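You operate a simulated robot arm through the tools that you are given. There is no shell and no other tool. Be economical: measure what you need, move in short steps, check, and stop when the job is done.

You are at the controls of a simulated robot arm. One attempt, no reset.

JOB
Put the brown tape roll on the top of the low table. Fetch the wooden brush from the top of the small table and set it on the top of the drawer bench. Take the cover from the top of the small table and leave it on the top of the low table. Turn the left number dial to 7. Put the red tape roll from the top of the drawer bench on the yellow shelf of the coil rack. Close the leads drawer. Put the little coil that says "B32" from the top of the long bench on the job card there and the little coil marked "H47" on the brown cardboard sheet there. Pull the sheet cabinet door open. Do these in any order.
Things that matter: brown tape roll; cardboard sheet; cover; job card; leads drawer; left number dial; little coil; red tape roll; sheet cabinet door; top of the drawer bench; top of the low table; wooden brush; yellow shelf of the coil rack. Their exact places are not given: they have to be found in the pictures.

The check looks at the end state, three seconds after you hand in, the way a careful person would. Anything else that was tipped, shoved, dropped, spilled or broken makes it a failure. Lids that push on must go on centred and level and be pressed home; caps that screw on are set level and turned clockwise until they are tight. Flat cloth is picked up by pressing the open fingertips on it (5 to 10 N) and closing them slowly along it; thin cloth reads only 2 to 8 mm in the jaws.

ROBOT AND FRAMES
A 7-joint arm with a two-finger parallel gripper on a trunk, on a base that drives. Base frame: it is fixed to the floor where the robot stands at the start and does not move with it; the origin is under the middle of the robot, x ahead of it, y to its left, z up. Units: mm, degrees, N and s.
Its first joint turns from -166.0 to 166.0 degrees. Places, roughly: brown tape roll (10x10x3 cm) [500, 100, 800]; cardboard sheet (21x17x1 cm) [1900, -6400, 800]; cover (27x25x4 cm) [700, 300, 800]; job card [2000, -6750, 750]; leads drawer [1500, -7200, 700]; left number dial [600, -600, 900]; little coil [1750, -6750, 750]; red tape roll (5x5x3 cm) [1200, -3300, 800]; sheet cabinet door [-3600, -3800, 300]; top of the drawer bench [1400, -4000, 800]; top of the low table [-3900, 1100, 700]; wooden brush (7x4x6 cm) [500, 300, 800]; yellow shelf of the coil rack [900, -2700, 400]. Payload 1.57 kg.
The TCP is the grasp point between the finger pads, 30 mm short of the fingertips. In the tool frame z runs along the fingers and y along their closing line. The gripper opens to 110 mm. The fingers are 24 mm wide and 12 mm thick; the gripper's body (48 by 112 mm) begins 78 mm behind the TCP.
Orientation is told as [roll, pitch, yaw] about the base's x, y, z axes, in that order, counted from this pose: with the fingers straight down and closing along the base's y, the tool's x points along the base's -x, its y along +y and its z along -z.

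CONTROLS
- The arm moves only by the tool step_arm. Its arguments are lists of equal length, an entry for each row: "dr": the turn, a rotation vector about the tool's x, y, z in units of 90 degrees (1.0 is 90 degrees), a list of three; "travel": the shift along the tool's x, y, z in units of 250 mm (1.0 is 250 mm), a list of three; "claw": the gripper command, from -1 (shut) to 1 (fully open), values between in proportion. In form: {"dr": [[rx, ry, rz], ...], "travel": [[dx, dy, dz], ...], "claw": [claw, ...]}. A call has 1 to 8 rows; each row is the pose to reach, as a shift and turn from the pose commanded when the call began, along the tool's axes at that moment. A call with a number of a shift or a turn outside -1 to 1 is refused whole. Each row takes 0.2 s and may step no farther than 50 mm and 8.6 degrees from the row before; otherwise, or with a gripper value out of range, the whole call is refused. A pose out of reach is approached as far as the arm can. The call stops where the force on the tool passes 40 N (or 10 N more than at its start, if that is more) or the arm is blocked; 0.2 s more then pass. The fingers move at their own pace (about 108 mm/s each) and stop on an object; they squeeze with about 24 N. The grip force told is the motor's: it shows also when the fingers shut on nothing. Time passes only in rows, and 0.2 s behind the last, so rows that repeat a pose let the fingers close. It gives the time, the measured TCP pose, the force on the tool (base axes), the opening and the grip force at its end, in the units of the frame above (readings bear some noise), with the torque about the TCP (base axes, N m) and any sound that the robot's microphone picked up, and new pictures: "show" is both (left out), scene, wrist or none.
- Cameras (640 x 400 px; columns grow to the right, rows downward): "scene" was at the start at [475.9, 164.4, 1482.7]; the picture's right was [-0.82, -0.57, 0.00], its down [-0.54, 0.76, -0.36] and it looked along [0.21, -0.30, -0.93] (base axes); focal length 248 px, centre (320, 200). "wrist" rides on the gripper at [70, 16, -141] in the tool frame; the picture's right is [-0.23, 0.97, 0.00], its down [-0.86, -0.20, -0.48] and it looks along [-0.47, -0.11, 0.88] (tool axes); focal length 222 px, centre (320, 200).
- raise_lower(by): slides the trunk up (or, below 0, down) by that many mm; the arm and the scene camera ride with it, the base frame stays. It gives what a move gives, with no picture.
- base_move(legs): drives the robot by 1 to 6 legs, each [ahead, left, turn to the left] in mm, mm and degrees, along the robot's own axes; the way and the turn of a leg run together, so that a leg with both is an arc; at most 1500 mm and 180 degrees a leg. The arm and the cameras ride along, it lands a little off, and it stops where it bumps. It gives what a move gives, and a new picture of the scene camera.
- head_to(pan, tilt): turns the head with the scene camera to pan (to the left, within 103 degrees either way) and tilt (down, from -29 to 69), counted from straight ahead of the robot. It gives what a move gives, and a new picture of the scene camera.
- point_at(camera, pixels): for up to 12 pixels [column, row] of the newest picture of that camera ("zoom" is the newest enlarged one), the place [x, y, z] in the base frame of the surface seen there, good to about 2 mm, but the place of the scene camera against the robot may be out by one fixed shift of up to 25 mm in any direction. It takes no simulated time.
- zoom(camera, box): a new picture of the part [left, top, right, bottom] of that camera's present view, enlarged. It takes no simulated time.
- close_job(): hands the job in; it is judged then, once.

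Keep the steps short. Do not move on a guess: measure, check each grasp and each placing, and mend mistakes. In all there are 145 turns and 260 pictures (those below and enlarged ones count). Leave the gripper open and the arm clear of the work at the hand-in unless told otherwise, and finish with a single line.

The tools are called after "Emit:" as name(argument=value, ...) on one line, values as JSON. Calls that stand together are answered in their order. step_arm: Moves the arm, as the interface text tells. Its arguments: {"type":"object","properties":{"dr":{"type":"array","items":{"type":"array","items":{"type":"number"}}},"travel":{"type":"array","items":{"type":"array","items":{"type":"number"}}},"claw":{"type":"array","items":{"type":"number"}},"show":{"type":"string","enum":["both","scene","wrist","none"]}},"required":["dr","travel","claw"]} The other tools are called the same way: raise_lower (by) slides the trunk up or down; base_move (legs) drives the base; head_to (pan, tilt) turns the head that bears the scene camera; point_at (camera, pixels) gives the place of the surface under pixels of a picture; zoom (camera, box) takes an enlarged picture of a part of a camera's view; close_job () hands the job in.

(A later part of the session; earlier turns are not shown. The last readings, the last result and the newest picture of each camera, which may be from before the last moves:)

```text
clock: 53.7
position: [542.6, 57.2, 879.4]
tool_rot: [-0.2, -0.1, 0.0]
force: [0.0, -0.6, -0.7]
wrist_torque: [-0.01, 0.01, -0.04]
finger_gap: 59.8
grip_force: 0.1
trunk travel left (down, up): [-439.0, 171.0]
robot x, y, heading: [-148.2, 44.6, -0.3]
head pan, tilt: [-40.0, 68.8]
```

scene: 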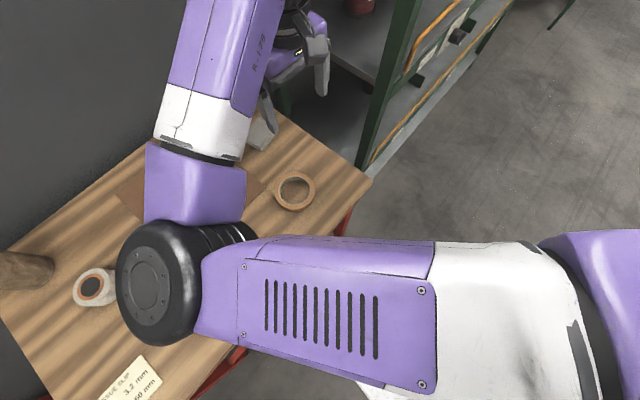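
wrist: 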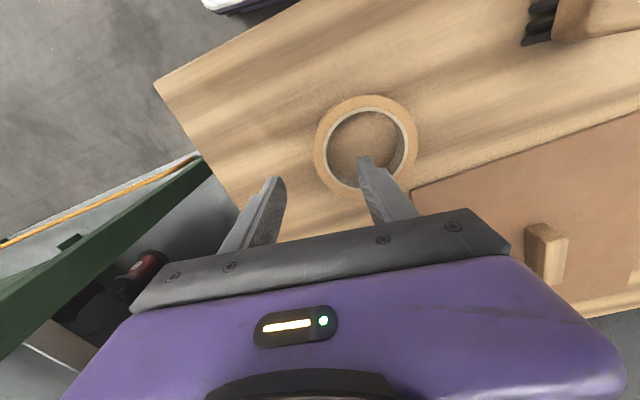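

Aligned above the wall. I go down 45 mm and close.

Emit:
step_arm(dr=[[0, 0, 0], [0, 0, 0], [0, 0, 0], [0, 0, 0], [0, 0, 0], [0, 0, 0]], travel=[[0, 0, 0.09], [0, 0, 0.178], [0, 0, 0.178], [0, 0, 0.178], [0, 0, 0.178], [0, 0, 0.178]], claw=[0.09, 0.09, -0.4, -1, -1, -1], show="wrist")

```text
clock: 55.1
position: [541.4, 56.0, 834.2]
tool_rot: [0.0, 0.0, -0.1]
force: [1.0, -1.2, 0.4]
wrist_torque: [-0.03, -0.04, 0.01]
finger_gap: 16.4
grip_force: 23.7
trunk travel left (down, up): [-439.0, 171.0]
robot x, y, heading: [-147.8, 44.8, -0.0]
head pan, tilt: [-40.0, 68.8]
```

wrist: 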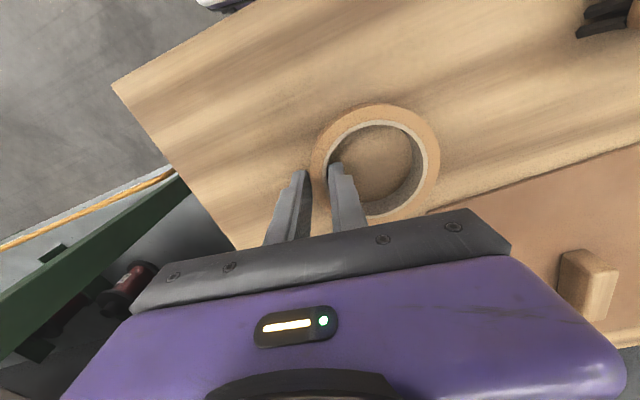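

Wall gripped at 16 mm. I lift 150 mm, back off, and turn around to look toward the low table.

Emit:
step_arm(dr=[[0, 0, 0], [0, 0, 0], [0, 0, 0], [0, 0, 0], [0, 0, 0]], travel=[[0, 0, -0.12], [0, 0, -0.24], [0, 0, -0.36], [0, 0, -0.48], [0, 0, -0.6]], claw=[-1, -1, -1, -1, -1], show="wrist")

Emit:
base_move(legs=[[-600, 0, 0], [0, 0, 180]])

Emit:
head_to(pan=0, tilt=15)

```text
clock: 56.3
position: [541.4, 55.3, 984.3]
tool_rot: [-0.1, 0.0, -0.1]
force: [0.4, 0.2, -0.9]
wrist_torque: [-0.02, 0.0, 0.01]
finger_gap: 16.3
grip_force: 23.5
trunk travel left (down, up): [-439.0, 171.0]
robot x, y, heading: [-149.4, 44.0, -0.4]
head pan, tilt: [-40.0, 68.8]
```

wrist: 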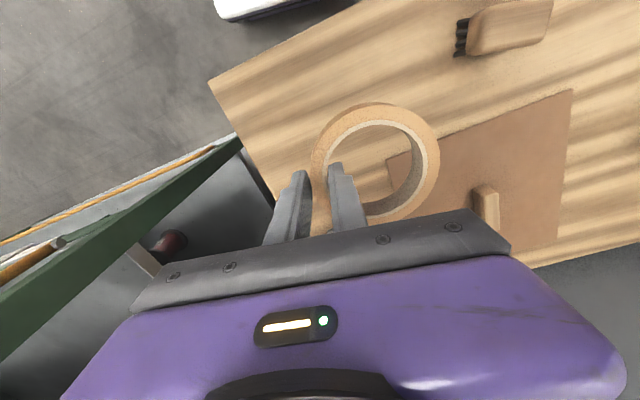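

```text
clock: 67.1
position: [-1431.1, 10.9, 985.2]
tool_rot: [0.0, 0.0, -178.3]
force: [-0.3, -0.6, -1.0]
wrist_torque: [-0.01, -0.01, 0.0]
finger_gap: 16.5
grip_force: 23.8
trunk travel left (down, up): [-439.0, 171.0]
robot x, y, heading: [-741.6, 48.6, -178.5]
head pan, tilt: [-40.0, 68.8]
```

scene: 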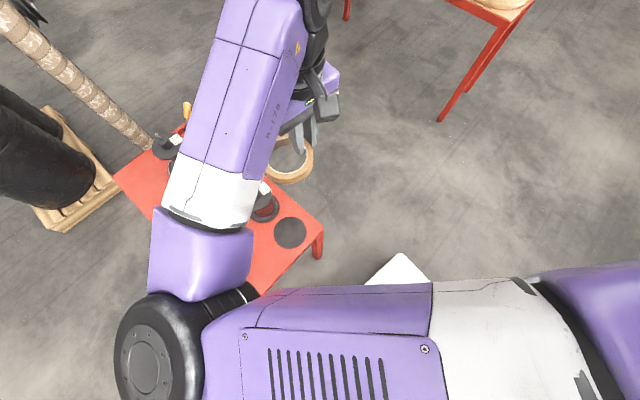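

```text
clock: 68.3
position: [-1431.0, 11.4, 985.6]
tool_rot: [0.0, 0.0, -178.1]
force: [0.0, -0.3, -0.8]
wrist_torque: [-0.01, 0.01, 0.01]
finger_gap: 16.3
grip_force: 23.2
trunk travel left (down, up): [-439.0, 171.0]
robot x, y, heading: [-744.6, 47.0, -178.4]
head pan, tilt: [0.0, 15.0]
```

scene: 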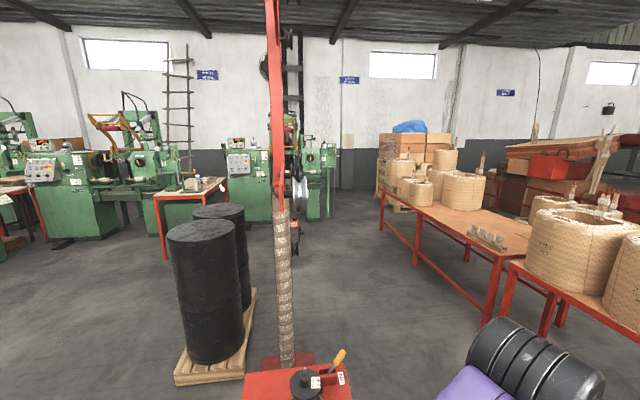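

The table line with baskets on the right is near where the low table should be. I measure the tops and the obstacles.

Emit:
point_at(camera="scene", pixels=[[480, 225], [440, 210], [410, 203], [500, 250], [525, 235], [487, 242], [455, 230], [320, 370], [240, 370], [175, 375], [380, 210], [600, 310]])

Emit:
zoom(camera="scene", box=[370, 130, 640, 300])

```text
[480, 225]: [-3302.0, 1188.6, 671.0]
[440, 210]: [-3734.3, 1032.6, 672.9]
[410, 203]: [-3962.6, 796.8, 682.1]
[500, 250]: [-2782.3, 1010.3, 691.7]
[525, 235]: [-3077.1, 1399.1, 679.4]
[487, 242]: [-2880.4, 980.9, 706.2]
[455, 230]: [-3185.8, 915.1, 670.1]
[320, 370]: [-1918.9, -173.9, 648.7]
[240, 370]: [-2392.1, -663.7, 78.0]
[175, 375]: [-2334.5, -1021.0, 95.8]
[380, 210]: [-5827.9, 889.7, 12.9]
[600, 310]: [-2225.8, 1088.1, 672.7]
```

```text
2.35 times, centred on (505, 215) of scene
```

zoom: 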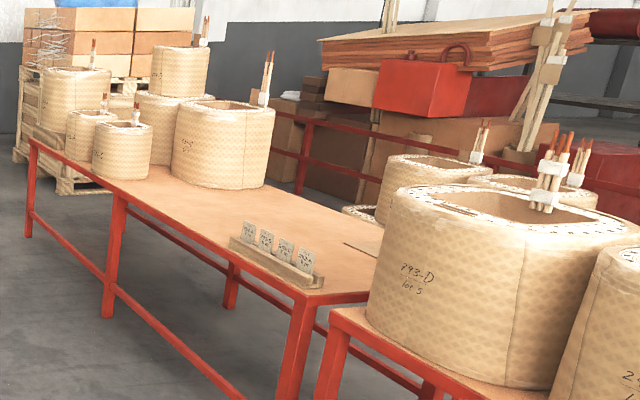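

The low table top runs from about x −2780 past −4400 at z≈660. I check the floor path between the red hoist bench and the tables.

Emit:
head_to(pan=-15, tilt=42)

Emit:
point_at(camera="scene", pixels=[[250, 200], [200, 250], [250, 300], [300, 250], [360, 200], [420, 130], [450, 60], [330, 100], [500, 200], [100, 200], [150, 150], [200, 180]])

```text
clock: 69.2
position: [-1431.1, 11.1, 986.2]
tool_rot: [0.0, 0.0, -178.1]
force: [-0.8, -0.5, -0.4]
wrist_torque: [-0.03, -0.05, 0.01]
finger_gap: 16.3
grip_force: 23.5
trunk travel left (down, up): [-439.0, 171.0]
robot x, y, heading: [-742.1, 45.7, -178.5]
head pan, tilt: [-15.0, 42.0]
```

scene: 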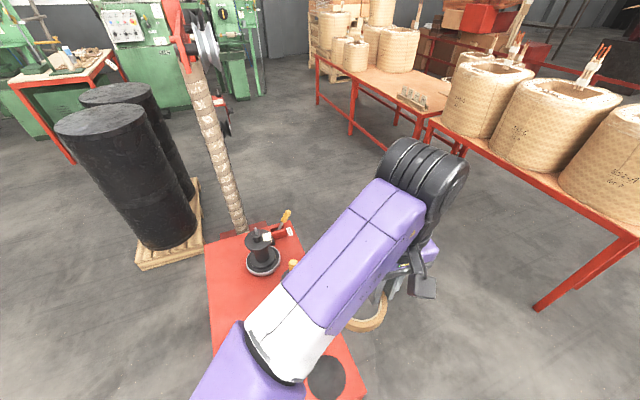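

```text
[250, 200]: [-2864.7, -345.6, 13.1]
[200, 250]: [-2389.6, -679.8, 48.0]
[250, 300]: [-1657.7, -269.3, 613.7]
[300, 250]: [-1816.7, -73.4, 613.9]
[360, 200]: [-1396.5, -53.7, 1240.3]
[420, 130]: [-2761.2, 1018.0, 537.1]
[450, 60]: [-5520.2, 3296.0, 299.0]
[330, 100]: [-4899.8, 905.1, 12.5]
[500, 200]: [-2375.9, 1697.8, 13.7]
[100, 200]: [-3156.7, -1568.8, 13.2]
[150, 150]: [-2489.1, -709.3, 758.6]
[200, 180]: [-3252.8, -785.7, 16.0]
```

I measure table edges and feet for the corridor.

Emit:
point_at(camera="scene", pixels=[[445, 135], [520, 178], [615, 232], [538, 305], [414, 134], [351, 132], [318, 102], [360, 380], [297, 232], [420, 108], [335, 65], [370, 83]])

```text
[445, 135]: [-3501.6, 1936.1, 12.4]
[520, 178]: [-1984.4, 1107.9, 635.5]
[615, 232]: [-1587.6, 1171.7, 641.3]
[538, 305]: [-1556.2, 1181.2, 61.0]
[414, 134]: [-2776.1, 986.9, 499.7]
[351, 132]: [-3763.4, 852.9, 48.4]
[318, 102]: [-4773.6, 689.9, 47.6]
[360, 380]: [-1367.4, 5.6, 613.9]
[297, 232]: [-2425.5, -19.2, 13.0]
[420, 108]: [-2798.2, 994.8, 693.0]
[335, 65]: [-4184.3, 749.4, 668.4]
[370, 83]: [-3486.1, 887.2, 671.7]
```

The low table front edge runs from (−2776,990) to (−4773,690), turned about 8.5°. I drive the mid-corridor (y≈500) and turn to face it.

Emit:
base_move(legs=[[0, -520, 0], [1230, 0, 0], [1230, 0, 0], [0, 0, -83]])

Emit:
head_to(pan=0, tilt=50)

```text
clock: 87.3
position: [-3293.6, 1196.1, 985.9]
tool_rot: [0.0, 0.0, 98.5]
force: [0.0, -0.7, -0.7]
wrist_torque: [-0.01, -0.02, 0.0]
finger_gap: 16.2
grip_force: 24.3
trunk travel left (down, up): [-439.0, 171.0]
robot x, y, heading: [-3181.7, 511.1, 98.1]
head pan, tilt: [-15.0, 42.0]
```

scene: 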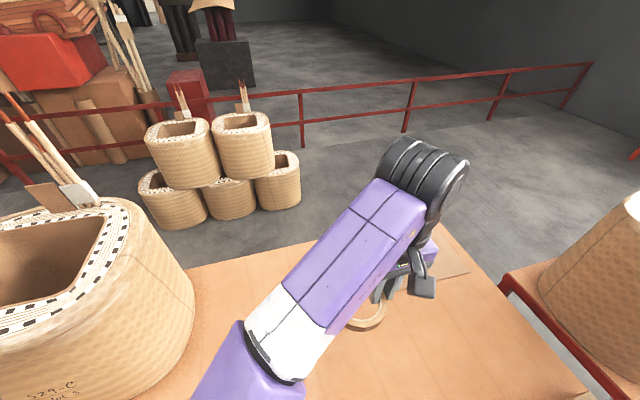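

```text
clock: 88.1
position: [-3294.0, 1195.4, 985.8]
tool_rot: [0.1, 0.0, 98.6]
force: [0.1, 0.5, -0.4]
wrist_torque: [0.0, -0.03, 0.01]
finger_gap: 16.1
grip_force: 24.1
trunk travel left (down, up): [-439.0, 171.0]
robot x, y, heading: [-3179.6, 516.8, 98.6]
head pan, tilt: [0.0, 50.0]
```

scene: 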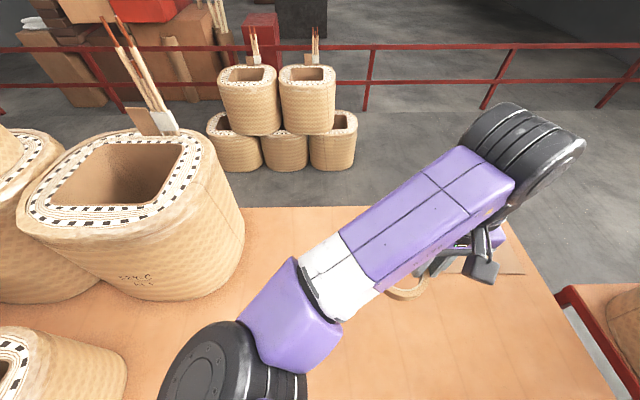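

The table is ahead with free space. I measure the free area and basket limits.

Emit:
point_at(camera="scene", pixels=[[240, 260], [300, 230], [230, 300], [160, 320], [420, 330], [500, 380], [560, 330], [380, 370], [405, 290], [515, 270], [545, 290], [120, 390]])

Emit:
zoom(camera="wrist", box=[0, 0, 640, 400])

```text
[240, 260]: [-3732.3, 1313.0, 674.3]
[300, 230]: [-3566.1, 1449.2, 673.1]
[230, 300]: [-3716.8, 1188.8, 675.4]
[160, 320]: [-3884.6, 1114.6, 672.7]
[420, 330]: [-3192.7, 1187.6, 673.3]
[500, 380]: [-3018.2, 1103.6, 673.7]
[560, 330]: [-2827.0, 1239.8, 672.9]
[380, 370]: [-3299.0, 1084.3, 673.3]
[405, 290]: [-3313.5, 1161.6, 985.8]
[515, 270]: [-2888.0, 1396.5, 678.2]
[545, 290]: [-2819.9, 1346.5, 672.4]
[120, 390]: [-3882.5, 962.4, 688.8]
```

```text
1.00 times, centred on (320, 200) of wrist (not enlarged: the box is as wide or as high as the picture)
```

zoom: 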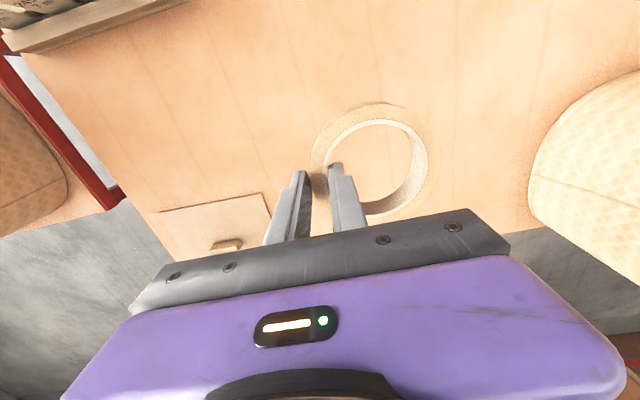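

I check the table height with the wrist picture too.

Emit:
point_at(camera="zoom", pixels=[[380, 150], [250, 100], [500, 100], [200, 215], [265, 195], [240, 245], [100, 50], [530, 180]])

Emit:
step_arm(dr=[[0, 0, 0], [0, 0, 0], [0, 0, 0], [0, 0, 0], [0, 0, 0], [0, 0, 0]], travel=[[0, -0.13, 0.13], [0, -0.26, 0.26], [0, -0.39, 0.39], [0, -0.52, 0.52], [0, -0.52, 0.7], [0, -0.52, 0.88]], claw=[-1, -1, -1, -1, -1, -1], show="wrist")

```text
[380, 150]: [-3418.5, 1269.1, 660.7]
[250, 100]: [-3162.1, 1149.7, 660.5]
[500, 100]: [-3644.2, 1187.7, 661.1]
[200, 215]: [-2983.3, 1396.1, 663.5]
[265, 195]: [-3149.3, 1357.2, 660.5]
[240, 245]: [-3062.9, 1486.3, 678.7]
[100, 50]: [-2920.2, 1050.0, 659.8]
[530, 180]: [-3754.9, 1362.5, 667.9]
```

```text
clock: 89.5
position: [-3166.5, 1213.6, 765.1]
tool_rot: [0.1, -0.1, 98.6]
force: [-0.5, 0.6, -0.8]
wrist_torque: [0.02, -0.02, 0.02]
finger_gap: 16.3
grip_force: 23.7
trunk travel left (down, up): [-439.0, 171.0]
robot x, y, heading: [-3179.6, 513.4, 98.1]
head pan, tilt: [0.0, 50.0]
```

wrist: 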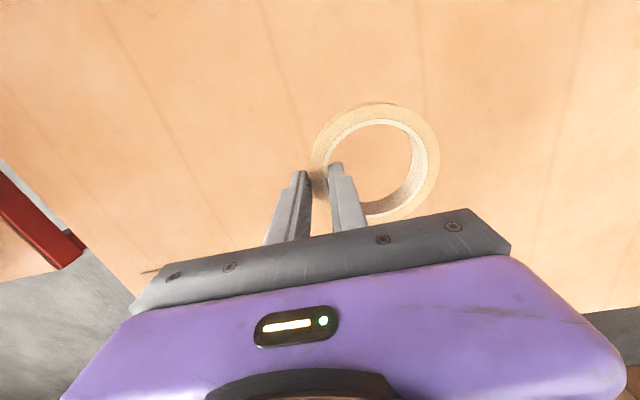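

Table is at z=660.5. I lower 71 mm, open to about 50 mm, and rise.

Emit:
step_arm(dr=[[0, 0, 0], [0, 0, 0], [0, 0, 0], [0, 0, 0], [0, 0, 0], [0, 0, 0]], travel=[[0, 0, 0.14], [0, 0, 0.22], [0, 0, 0.283], [0, 0, 0.283], [0, 0, 0.283], [0, 0, 0.283]], claw=[-1, -1, -1, -1, -0.4, -0.1], show="none")

Emit:
step_arm(dr=[[0, 0, 0], [0, 0, 0], [0, 0, 0], [0, 0, 0], [0, 0, 0], [0, 0, 0]], travel=[[0, 0, -0.12], [0, 0, -0.3], [0, 0, -0.48], [0, 0, -0.66], [0, 0, -0.84], [0, 0, -1]], claw=[-0.1, -0.1, 0.5, 1, 1, 1], show="wrist")

```text
clock: 90.9
position: [-3166.3, 1216.6, 694.3]
tool_rot: [0.0, 0.1, 98.4]
force: [0.6, 0.0, -0.2]
wrist_torque: [-0.03, 0.0, 0.02]
finger_gap: 49.5
grip_force: 0.1
trunk travel left (down, up): [-439.0, 171.0]
robot x, y, heading: [-3178.9, 513.7, 98.3]
head pan, tilt: [0.0, 50.0]
```

```text
clock: 92.3
position: [-3165.2, 1214.8, 945.1]
tool_rot: [0.0, 0.1, 98.4]
force: [0.1, 0.0, -0.4]
wrist_torque: [0.01, 0.0, 0.02]
finger_gap: 109.8
grip_force: 0.0
trunk travel left (down, up): [-439.0, 171.0]
robot x, y, heading: [-3180.9, 517.3, 98.4]
head pan, tilt: [0.0, 50.0]
```

wrist: 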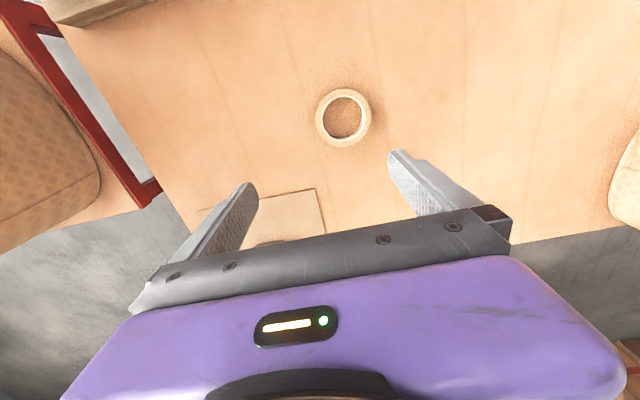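

The tape sits flat on the low table. I raise slightly, turn left around to heading 0, and drive back to the small table.

Emit:
step_arm(dr=[[0, 0, 0], [0, 0, 0]], travel=[[0, 0, -0.12], [0, 0, -0.22]], claw=[1, 1], show="none")

Emit:
base_move(legs=[[0, 0, 170], [0, 0, 91.6], [1200, 0, 0], [1200, 0, 0], [0, -265, 0], [500, 0, 0]])

Emit:
head_to(pan=0, tilt=45)

```text
clock: 92.9
position: [-3166.4, 1216.3, 999.8]
tool_rot: [0.0, 0.0, 98.6]
force: [0.3, -0.4, 0.4]
wrist_torque: [-0.03, 0.01, 0.02]
finger_gap: 110.0
grip_force: 0.0
trunk travel left (down, up): [-439.0, 171.0]
robot x, y, heading: [-3177.7, 516.9, 98.1]
head pan, tilt: [0.0, 50.0]
```

```text
clock: 98.2
position: [-3709.3, 109.1, 1000.0]
tool_rot: [0.0, 0.0, -137.2]
force: [-0.7, 0.4, 0.1]
wrist_torque: [0.0, 0.01, 0.0]
finger_gap: 110.2
grip_force: 0.1
trunk travel left (down, up): [-439.0, 171.0]
robot x, y, heading: [-3123.1, 493.5, -137.3]
head pan, tilt: [0.0, 50.0]
stopped in leg 1: the robot was blocked; the commanded pose is now the measured one
```

scene: 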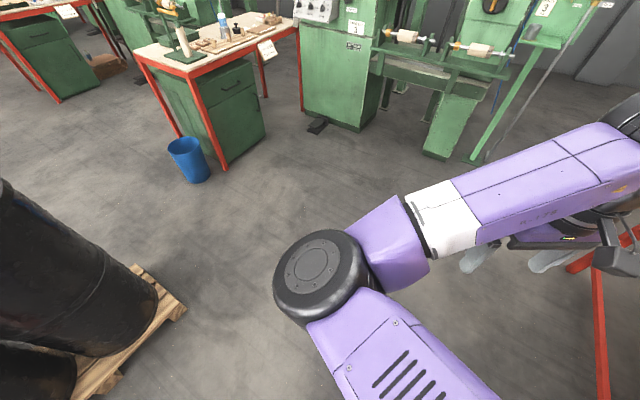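

```text
clock: 98.9
position: [-3710.3, 107.7, 1000.4]
tool_rot: [0.1, 0.0, -137.3]
force: [0.0, -0.5, -0.5]
wrist_torque: [-0.02, 0.02, 0.0]
finger_gap: 110.1
grip_force: 0.1
trunk travel left (down, up): [-439.0, 171.0]
robot x, y, heading: [-3122.6, 491.5, -137.6]
head pan, tilt: [0.0, 45.0]
```

scene: 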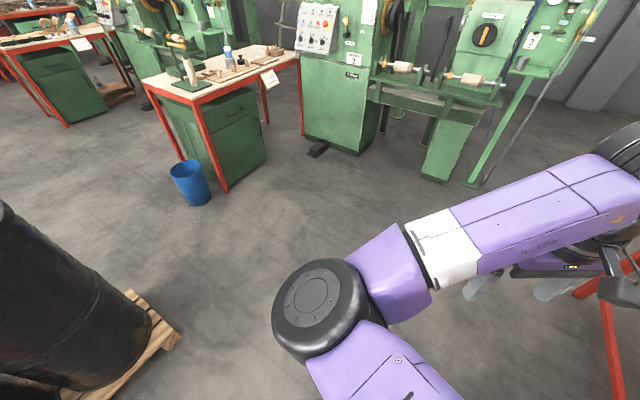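

The turn was blocked, probably by the robot's rear corner against the low table. I turn the head back to check that nothing was disturbed before moving away.

Emit:
base_move(legs=[[300, 0, 0]])

Emit:
head_to(pan=-103, tilt=25)

Emit:
head_to(pan=90, tilt=35)

```text
clock: 101.0
position: [-3934.8, -101.9, 999.5]
tool_rot: [0.1, 0.0, -136.9]
force: [-1.2, 1.0, -0.6]
wrist_torque: [-0.02, -0.01, -0.03]
finger_gap: 109.9
grip_force: 0.1
trunk travel left (down, up): [-439.0, 171.0]
robot x, y, heading: [-3350.2, 284.9, -137.0]
head pan, tilt: [0.0, 45.0]
```

scene: 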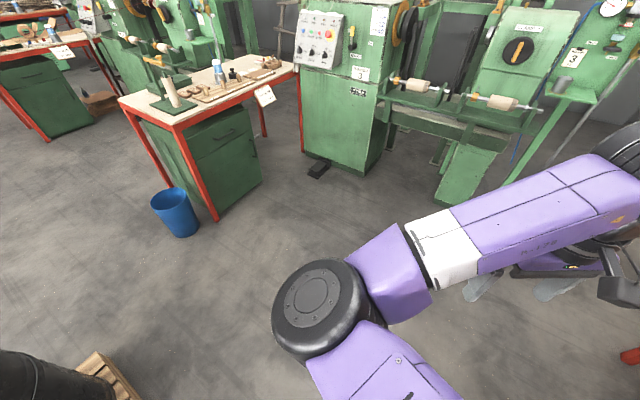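

```text
clock: 102.8
position: [-3932.9, -101.3, 1000.0]
tool_rot: [0.0, 0.0, -136.9]
force: [-0.4, -0.1, -0.5]
wrist_torque: [0.03, -0.02, 0.0]
finger_gap: 110.0
grip_force: 0.0
trunk travel left (down, up): [-439.0, 171.0]
robot x, y, heading: [-3349.6, 286.3, -136.8]
head pan, tilt: [-103.0, 25.0]
```

scene: 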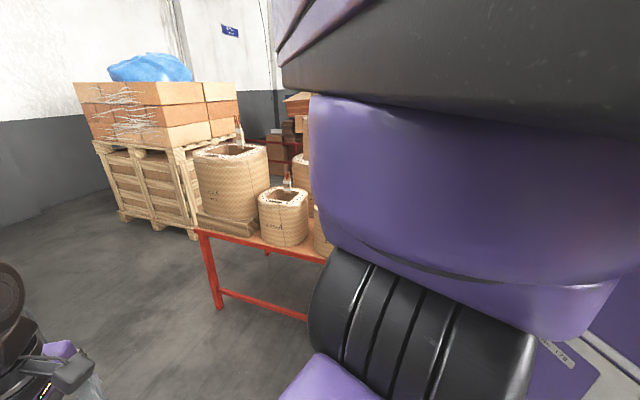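

```text
clock: 105.6
position: [-3934.3, -102.1, 1000.0]
tool_rot: [0.0, 0.0, -136.9]
force: [-0.2, -0.3, 0.1]
wrist_torque: [-0.02, -0.02, -0.02]
finger_gap: 110.2
grip_force: 0.0
trunk travel left (down, up): [-439.0, 171.0]
robot x, y, heading: [-3349.6, 286.5, -136.8]
head pan, tilt: [90.0, 35.0]
```

scene: 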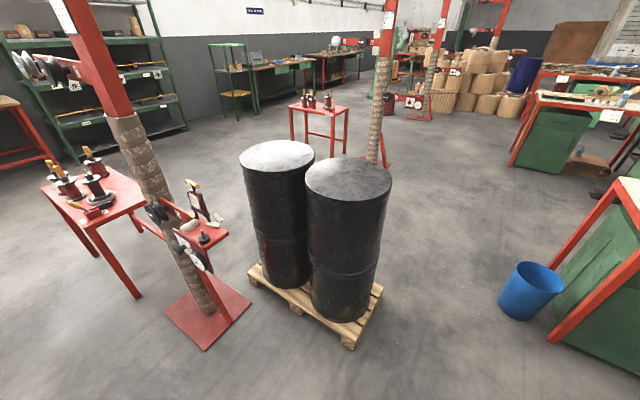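

Nothing was disturbed. I finish the turn here, then drive back along y≈510.

Emit:
base_move(legs=[[0, 0, 137], [0, 230, 0], [1290, 0, 0], [1290, 0, 0], [0, -265, 0], [480, 0, 0]])

Emit:
head_to(pan=0, tilt=50)

```text
clock: 129.2
position: [431.1, 116.0, 999.7]
tool_rot: [0.0, 0.0, -0.1]
force: [0.2, 0.3, 0.0]
wrist_torque: [0.02, 0.05, 0.02]
finger_gap: 109.9
grip_force: 0.0
trunk travel left (down, up): [-439.0, 171.0]
robot x, y, heading: [-257.3, 234.0, -0.3]
head pan, tilt: [90.0, 35.0]
```

scene: 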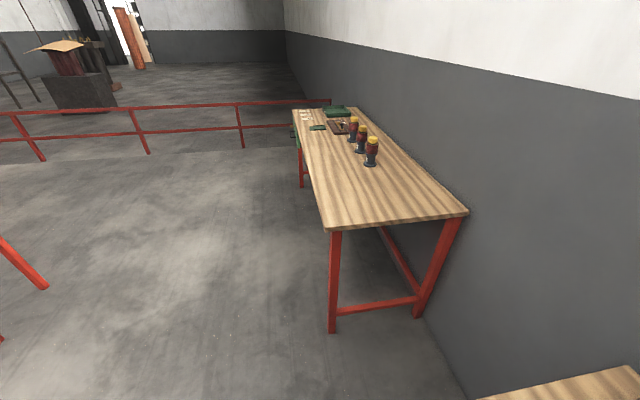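

```text
clock: 130.8
position: [431.7, 115.6, 999.7]
tool_rot: [0.0, 0.0, -0.1]
force: [0.2, -0.4, -0.5]
wrist_torque: [0.01, -0.02, 0.02]
finger_gap: 110.1
grip_force: 0.0
trunk travel left (down, up): [-439.0, 171.0]
robot x, y, heading: [-261.9, 234.5, -0.4]
head pan, tilt: [0.0, 50.0]
```

scene: 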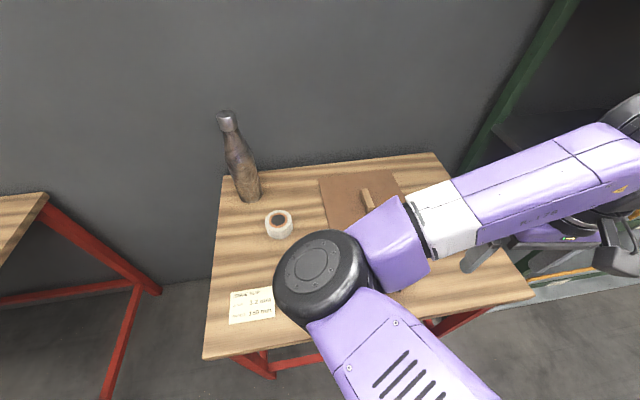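

I measure the bottle, elbow and cover handle from here.

Emit:
point_at(camera="scene", pixels=[[312, 265], [300, 280], [228, 120], [248, 195], [278, 225], [363, 195], [371, 210], [425, 230], [322, 180], [405, 172]])

Emit:
zoom(camera="wrist", box=[0, 0, 640, 400])

```text
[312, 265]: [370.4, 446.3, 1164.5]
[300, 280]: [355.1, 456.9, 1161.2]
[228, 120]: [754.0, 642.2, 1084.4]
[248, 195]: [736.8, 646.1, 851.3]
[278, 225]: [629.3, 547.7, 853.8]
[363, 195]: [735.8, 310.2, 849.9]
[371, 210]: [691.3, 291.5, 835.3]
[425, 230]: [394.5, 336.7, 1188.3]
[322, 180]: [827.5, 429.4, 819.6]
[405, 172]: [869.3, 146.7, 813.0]
```

```text
1.00 times, centred on (320, 200) of wrist (not enlarged: the box is as wide or as high as the picture)
```

zoom: 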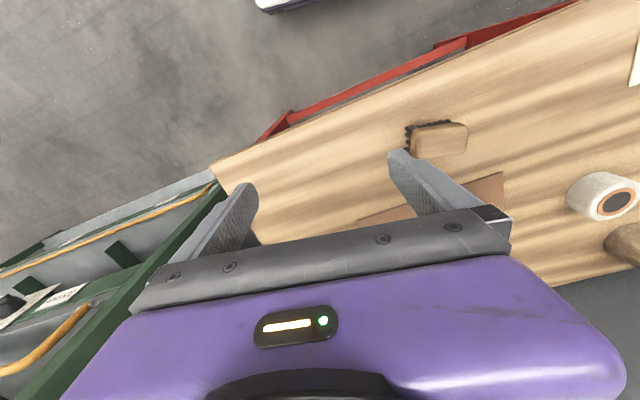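

The bottle at (745,640) is tall and the elbow sits at (350,430). I advance 160 mm only, then reach out so the elbow stays clear.

Emit:
base_move(legs=[[160, 0, 0]])

Emit:
step_arm(dr=[[0, 0, 0], [0, 0, 0], [0, 0, 0], [0, 0, 0], [0, 0, 0]], travel=[[-0.1, 0.12, 0], [-0.2, 0.24, 0.05], [-0.3, 0.36, 0.1], [-0.4, 0.48, 0.15], [-0.45, 0.6, 0.2]], claw=[0.7, 0.3, 0.1, 0.1, 0.1])

```text
clock: 132.3
position: [591.9, 115.8, 999.3]
tool_rot: [0.1, 0.0, 0.0]
force: [0.2, 1.3, 0.0]
wrist_torque: [0.04, 0.0, 0.0]
finger_gap: 109.9
grip_force: 0.0
trunk travel left (down, up): [-439.0, 171.0]
robot x, y, heading: [-101.5, 229.1, 0.0]
head pan, tilt: [0.0, 50.0]
```

scene: 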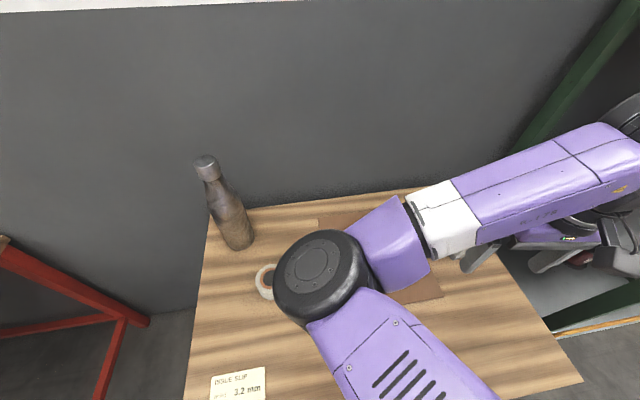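

```text
clock: 133.5
position: [704.9, 265.8, 950.2]
tool_rot: [-0.1, 0.0, 0.0]
force: [-0.3, -1.6, -0.7]
wrist_torque: [0.01, 0.05, 0.01]
finger_gap: 60.4
grip_force: 0.0
trunk travel left (down, up): [-439.0, 171.0]
robot x, y, heading: [-100.6, 231.6, -0.1]
head pan, tilt: [0.0, 50.0]
```

scene: 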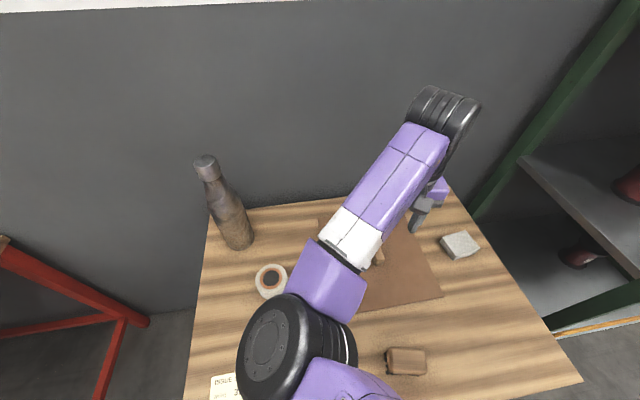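
wrist: 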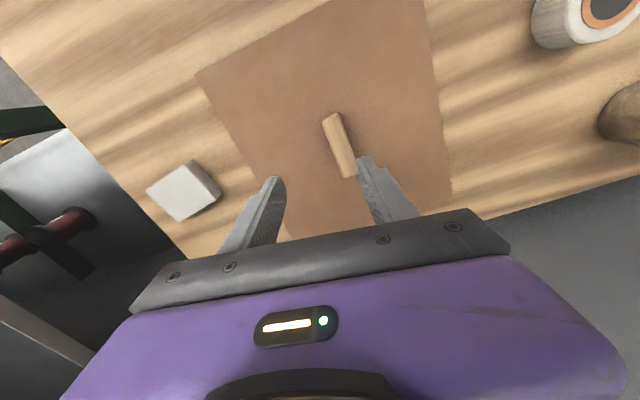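

I measure the handle ends and cover corners in the wrist view.

Emit:
point_at(camera="wrist", pixels=[[329, 118], [336, 116], [344, 172], [352, 170], [339, 145], [330, 150], [197, 75], [425, 5], [450, 188], [280, 150]])

Emit:
zoom(camera="wrist", box=[260, 80, 420, 180])

```text
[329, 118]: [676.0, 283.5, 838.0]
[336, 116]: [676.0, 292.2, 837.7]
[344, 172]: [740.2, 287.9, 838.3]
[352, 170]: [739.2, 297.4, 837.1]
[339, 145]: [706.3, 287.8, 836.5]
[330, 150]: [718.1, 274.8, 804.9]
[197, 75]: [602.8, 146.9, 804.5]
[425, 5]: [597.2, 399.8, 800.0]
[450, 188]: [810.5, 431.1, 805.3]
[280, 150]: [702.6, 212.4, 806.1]
```

```text
4.00 times, centred on (340, 130) of wrist
```

zoom: 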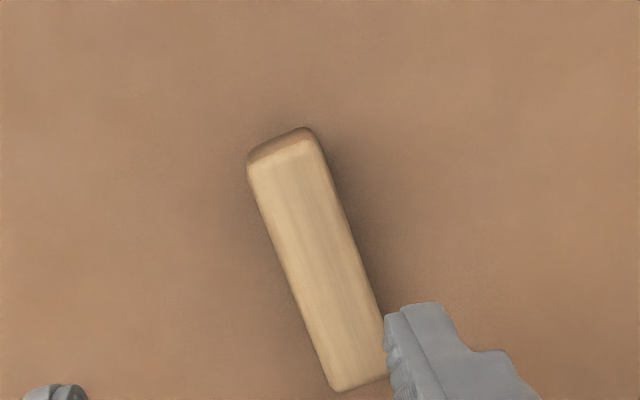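

The handle centre is near (707,290), top z 838, plate top 805, turned about 9°. I align above and descend with tips just over the plate.

Emit:
step_arm(dr=[[0, 0, -0.05], [0, 0, -0.1], [0, 0, -0.1], [0, 0, -0.1], [0, 0, -0.1], [0, 0, -0.1]], travel=[[-0.008, 0.05, 0.1], [-0.008, 0.098, 0.2], [-0.008, 0.098, 0.28], [-0.008, 0.098, 0.36], [-0.008, 0.098, 0.444], [-0.008, 0.098, 0.444]], claw=[0.1, 0.1, 0.1, 0.1, 0.1, 0.1], show="wrist")

```text
clock: 134.9
position: [707.7, 292.0, 839.9]
tool_rot: [-0.1, 0.1, 9.1]
force: [0.1, 0.0, 0.2]
wrist_torque: [0.03, -0.03, 0.02]
finger_gap: 60.5
grip_force: 0.0
trunk travel left (down, up): [-439.0, 171.0]
robot x, y, heading: [-99.6, 234.2, -0.2]
head pan, tilt: [0.0, 50.0]
```

wrist: 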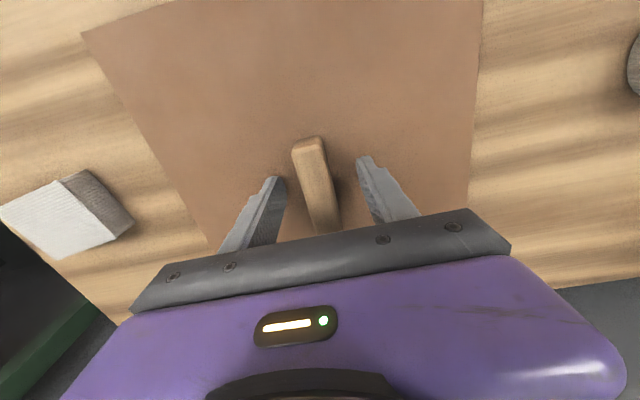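

Centred over the handle. I close and lift a little.

Emit:
step_arm(dr=[[0, 0, 0], [0, 0, 0], [0, 0, 0], [0, 0, 0], [0, 0, 0], [0, 0, 0], [0, 0, 0]], travel=[[0, 0, 0], [0, 0, 0], [0, 0, 0], [0, 0, 0], [0, 0, -0.1], [0, 0, -0.25], [0, 0, -0.4]], claw=[-0.4, -1, -1, -1, -1, -1, -1], show="wrist")

```text
clock: 136.5
position: [705.5, 291.5, 940.2]
tool_rot: [0.0, 0.2, 9.0]
force: [0.3, -0.8, -2.5]
wrist_torque: [0.0, 0.05, 0.0]
finger_gap: 21.6
grip_force: 23.8
trunk travel left (down, up): [-439.0, 171.0]
robot x, y, heading: [-100.4, 230.5, -0.3]
head pan, tilt: [0.0, 50.0]
```

wrist: 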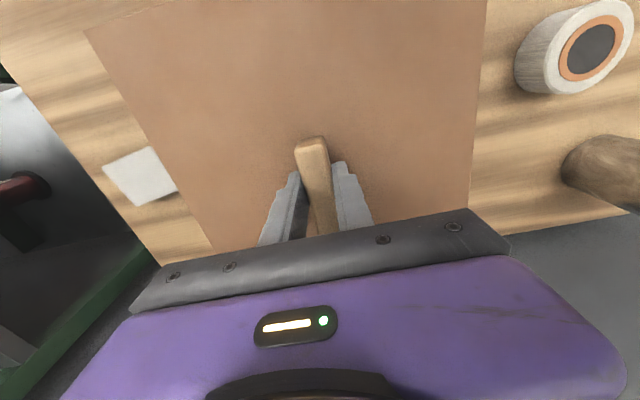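

The cover is lifted (2 N). I raise it, back off, retract the arm, and turn around.

Emit:
base_move(legs=[[-500, 0, 0]])

Emit:
step_arm(dr=[[0, 0, 0], [0, 0, 0], [0, 0, 0], [0, 0, 0], [0, 0, 0]], travel=[[0.13, -0.06, -0.05], [0.26, -0.12, -0.1], [0.39, -0.18, -0.15], [0.52, -0.24, -0.2], [0.655, -0.3, -0.24]], claw=[-1, -1, -1, -1, -1])

```text
clock: 139.5
position: [193.8, 295.3, 938.9]
tool_rot: [-0.1, -0.1, 9.3]
force: [0.1, -0.6, -3.6]
wrist_torque: [-0.01, 0.04, 0.01]
finger_gap: 21.5
grip_force: 24.1
trunk travel left (down, up): [-439.0, 171.0]
robot x, y, heading: [-611.4, 235.1, 0.1]
head pan, tilt: [0.0, 50.0]
```

scene: 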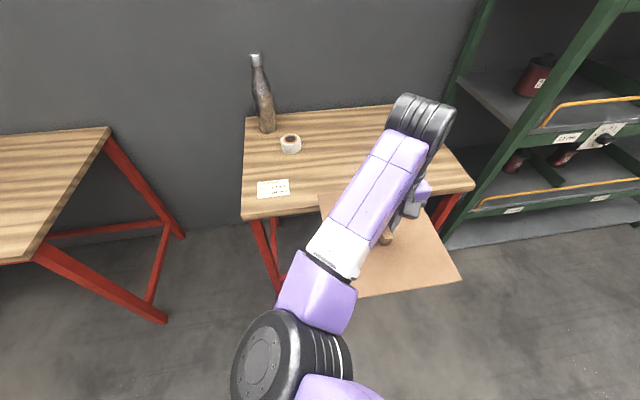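

```text
clock: 140.7
position: [42.7, 194.7, 997.7]
tool_rot: [-0.1, 0.0, 9.3]
force: [0.1, 0.1, -3.0]
wrist_torque: [0.0, -0.02, 0.0]
finger_gap: 21.6
grip_force: 24.0
trunk travel left (down, up): [-439.0, 171.0]
robot x, y, heading: [-613.5, 234.7, 0.1]
head pan, tilt: [0.0, 50.0]
```

scene: 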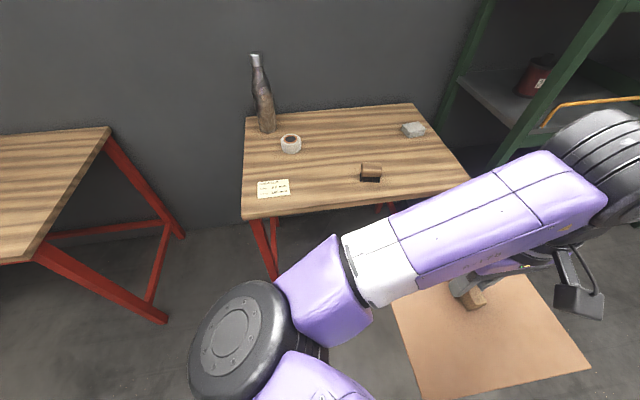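
wrist: 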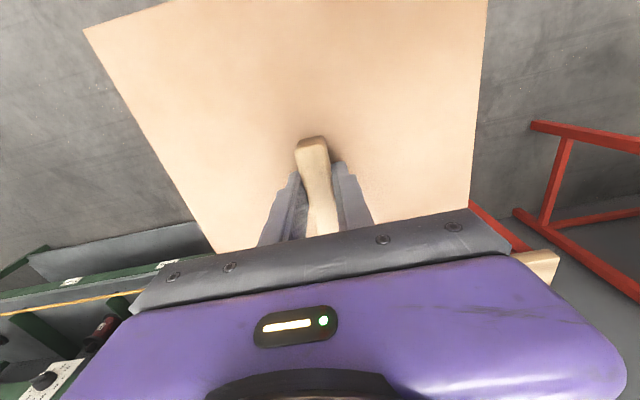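

The cover hangs level. I drive to the low table, turning early at x≈−2800 to keep the cover away from the tall baskets.

Emit:
base_move(legs=[[0, 0, 180], [0, -275, 0], [1100, 0, 0], [1090, 0, 0], [0, 0, -82]])

Emit:
base_move(legs=[[0, 430, 0]])

```text
clock: 162.7
position: [-3157.6, 1093.2, 998.1]
tool_rot: [0.0, -0.1, 132.9]
force: [-0.7, 0.4, -2.8]
wrist_torque: [-0.01, -0.05, 0.01]
finger_gap: 21.3
grip_force: 23.7
trunk travel left (down, up): [-439.0, 171.0]
robot x, y, heading: [-2826.1, 524.5, 123.5]
head pan, tilt: [0.0, 50.0]
stopped in leg 5: the robot was blocked; the commanded pose is now the measured one
```

scene: 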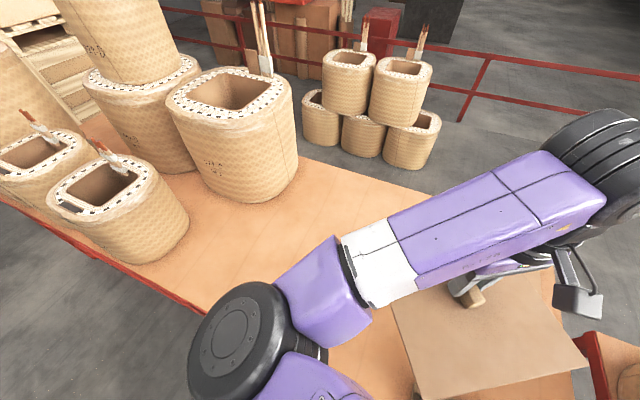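

```text
clock: 165.4
position: [-3515.3, 855.4, 997.9]
tool_rot: [0.0, 0.0, 133.2]
force: [-0.7, 0.3, -2.0]
wrist_torque: [0.0, 0.01, 0.01]
finger_gap: 21.6
grip_force: 23.6
trunk travel left (down, up): [-439.0, 171.0]
robot x, y, heading: [-3181.5, 291.6, 123.6]
head pan, tilt: [0.0, 50.0]
```

scene: 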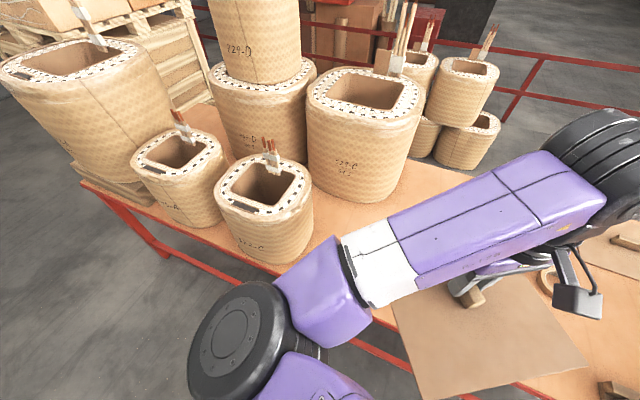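

The base bumped a table leg lightly again; here at y≈292 there is room. I finish the turn and approach so the cover comes to about (−3480,1150).

Emit:
base_move(legs=[[0, 0, -25], [0, 205, 0], [230, 0, 0]])

Emit:
zoom(camera="wrist", box=[0, 0, 640, 400])

```text
clock: 169.6
position: [-3477.4, 1135.6, 998.5]
tool_rot: [0.0, 0.1, 107.9]
force: [-0.8, -0.5, -3.9]
wrist_torque: [-0.02, -0.04, -0.01]
finger_gap: 21.6
grip_force: 23.6
trunk travel left (down, up): [-439.0, 171.0]
robot x, y, heading: [-3418.4, 479.7, 98.8]
head pan, tilt: [0.0, 50.0]
```

scene: 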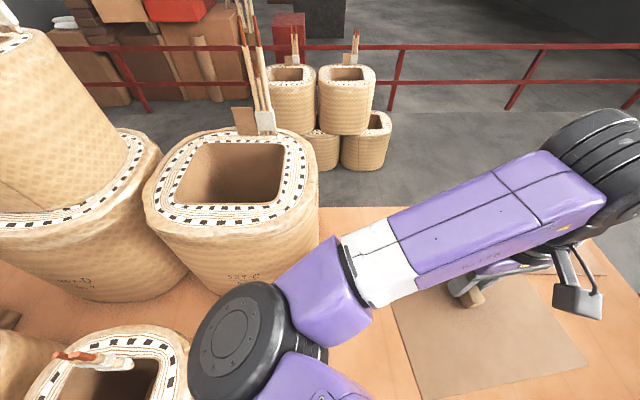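

```text
1.00 times, centred on (320, 200) of wrist (not enlarged: the box is as wide or as high as the picture)
```

zoom: 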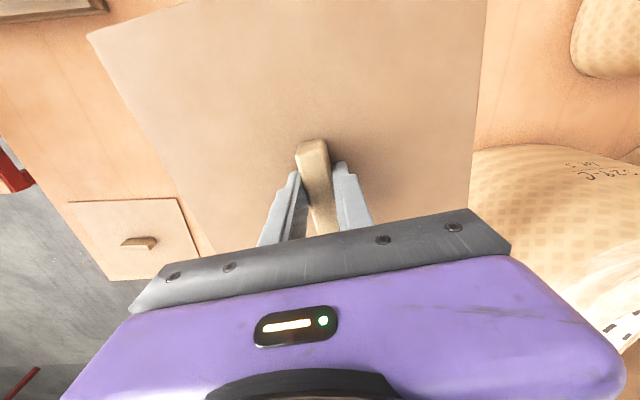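

Before lowering I check heights of the nearby baskets and the elbow.

Emit:
point_at(camera="scene", pixels=[[300, 150], [300, 210], [250, 210], [265, 60], [165, 345], [110, 360], [240, 320], [215, 350], [310, 290], [300, 255], [60, 355], [170, 385]])

Emit:
point_at(camera="zoom", pixels=[[90, 35], [480, 20], [470, 200], [215, 250], [500, 130], [475, 155], [200, 245], [60, 60]])

```text
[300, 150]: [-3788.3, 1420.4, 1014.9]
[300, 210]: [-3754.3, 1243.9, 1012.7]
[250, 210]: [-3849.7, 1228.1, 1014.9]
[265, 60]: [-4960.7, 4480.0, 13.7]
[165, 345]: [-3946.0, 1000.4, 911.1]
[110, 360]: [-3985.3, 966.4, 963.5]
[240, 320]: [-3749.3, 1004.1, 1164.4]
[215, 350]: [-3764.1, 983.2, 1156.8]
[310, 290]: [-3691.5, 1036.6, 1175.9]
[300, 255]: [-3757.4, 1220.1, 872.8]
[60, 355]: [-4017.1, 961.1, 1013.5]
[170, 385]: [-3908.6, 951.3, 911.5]
```

```text
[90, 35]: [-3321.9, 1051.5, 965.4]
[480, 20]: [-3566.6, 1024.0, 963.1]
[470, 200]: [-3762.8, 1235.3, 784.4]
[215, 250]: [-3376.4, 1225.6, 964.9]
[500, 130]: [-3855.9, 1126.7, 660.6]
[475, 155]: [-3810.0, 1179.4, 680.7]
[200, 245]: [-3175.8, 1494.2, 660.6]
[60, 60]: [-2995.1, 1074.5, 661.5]
```

The elbow is close to the basket tops. I'll back the base 220 mm and reach out further, so the elbow stays in front of the table.

Emit:
base_move(legs=[[-220, 0, 0]])

Emit:
step_arm(dr=[[0, 0, 0], [0, 0, 0], [0, 0, 0], [0, 0, 0], [0, 0, 0], [0, 0, 0]], travel=[[-0.15, -0.038, 0], [-0.3, -0.076, 0], [-0.46, -0.114, 0], [-0.61, -0.152, 0], [-0.76, -0.19, 0], [-0.914, -0.228, 0]], claw=[-1, -1, -1, -1, -1, -1], show="scene")

```text
clock: 171.2
position: [-3447.6, 917.2, 997.2]
tool_rot: [0.0, 0.0, 108.1]
force: [-1.0, 0.1, -3.1]
wrist_torque: [0.0, 0.01, -0.03]
finger_gap: 21.4
grip_force: 23.9
trunk travel left (down, up): [-439.0, 171.0]
robot x, y, heading: [-3386.6, 264.0, 98.8]
head pan, tilt: [0.0, 50.0]
```

scene: 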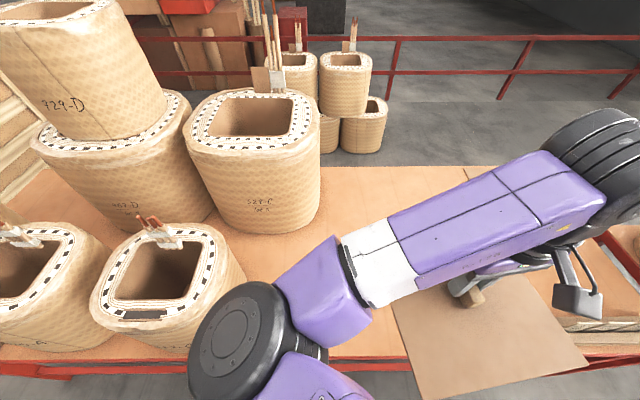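

```text
clock: 172.7
position: [-3463.0, 1153.4, 997.9]
tool_rot: [0.1, 0.0, 108.1]
force: [-0.7, -0.6, -3.5]
wrist_torque: [0.01, -0.07, 0.02]
finger_gap: 21.6
grip_force: 23.7
trunk travel left (down, up): [-439.0, 171.0]
robot x, y, heading: [-3386.1, 266.3, 98.8]
head pan, tilt: [0.0, 50.0]
```

scene: 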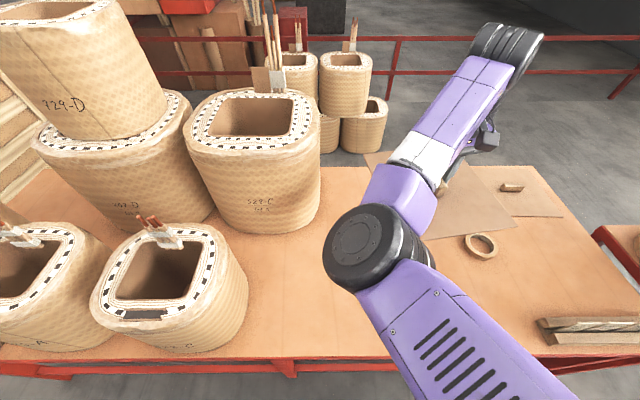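

The elbow now sits clear of the baskets. I lower the cover.

Emit:
step_arm(dr=[[0, 0, 0], [0, 0, 0], [0, 0, 0], [0, 0, 0], [0, 0, 0], [0, 0, 0]], travel=[[0, 0, 0.16], [0, 0, 0.32], [0, 0, 0.48], [0, 0, 0.64], [0, 0, 0.8], [0, 0, 0.96]], claw=[-1, -1, -1, -1, -1, -1])

```text
clock: 174.1
position: [-3463.0, 1152.6, 756.6]
tool_rot: [0.0, 0.0, 108.0]
force: [0.2, 0.2, -1.9]
wrist_torque: [0.0, 0.01, 0.0]
finger_gap: 21.7
grip_force: 23.9
trunk travel left (down, up): [-439.0, 171.0]
robot x, y, heading: [-3387.9, 262.4, 98.8]
head pan, tilt: [0.0, 50.0]
```

scene: 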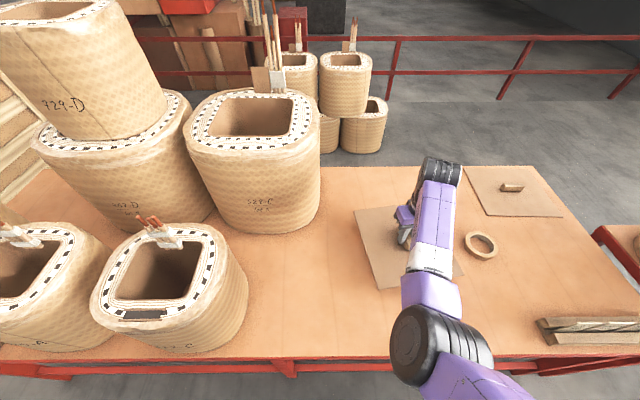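
wrist: 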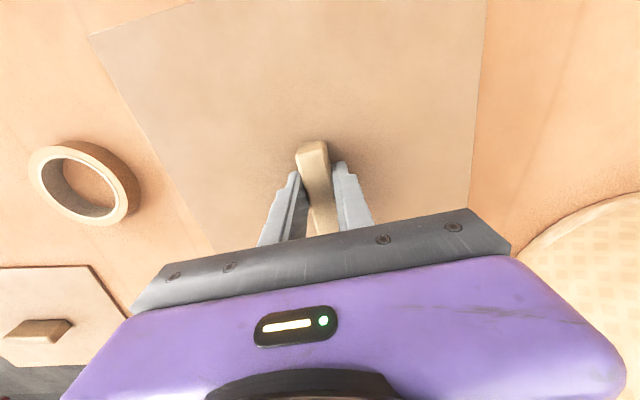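

The cover clears the tape by about 90 mm. I lower the last 56 mm and release.

Emit:
step_arm(dr=[[0, 0, 0], [0, 0, 0], [0, 0, 0], [0, 0, 0], [0, 0, 0], [0, 0, 0]], travel=[[0, 0, 0.12], [0, 0, 0.19], [0, 0, 0.224], [0, 0, 0.224], [0, 0, 0.224], [0, 0, 0.224]], claw=[-1, -1, -1, -1, -0.4, 0.1], show="none")

Emit:
step_arm(dr=[[0, 0, 0], [0, 0, 0], [0, 0, 0], [0, 0, 0], [0, 0, 0], [0, 0, 0]], travel=[[0, 0, -0.12], [0, 0, -0.3], [0, 0, -0.48], [0, 0, -0.66], [0, 0, -0.84], [0, 0, -1]], claw=[0.1, 0.1, 0.5, 1, 1, 1], show="wrist")

```text
clock: 175.4
position: [-3463.8, 1152.4, 701.4]
tool_rot: [0.0, 0.0, 108.1]
force: [-0.1, -0.1, 0.0]
wrist_torque: [0.02, 0.04, 0.03]
finger_gap: 60.4
grip_force: 0.0
trunk travel left (down, up): [-439.0, 171.0]
robot x, y, heading: [-3385.2, 264.8, 98.6]
head pan, tilt: [0.0, 50.0]
```

```text
clock: 176.8
position: [-3465.6, 1151.5, 952.5]
tool_rot: [0.0, 0.1, 108.1]
force: [-0.2, 0.2, 0.6]
wrist_torque: [-0.04, -0.01, -0.01]
finger_gap: 110.1
grip_force: 0.1
trunk travel left (down, up): [-439.0, 171.0]
robot x, y, heading: [-3383.4, 260.7, 98.9]
head pan, tilt: [0.0, 50.0]
```

wrist: 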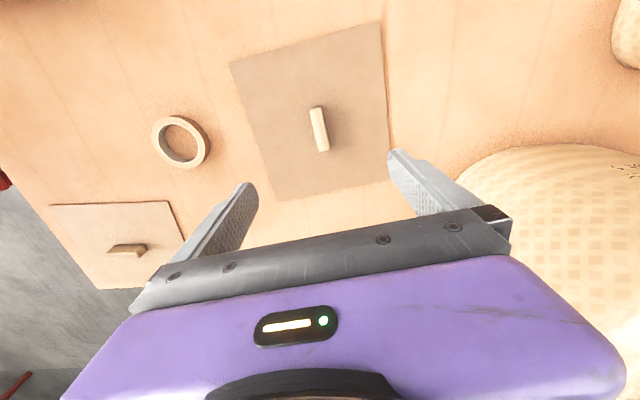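

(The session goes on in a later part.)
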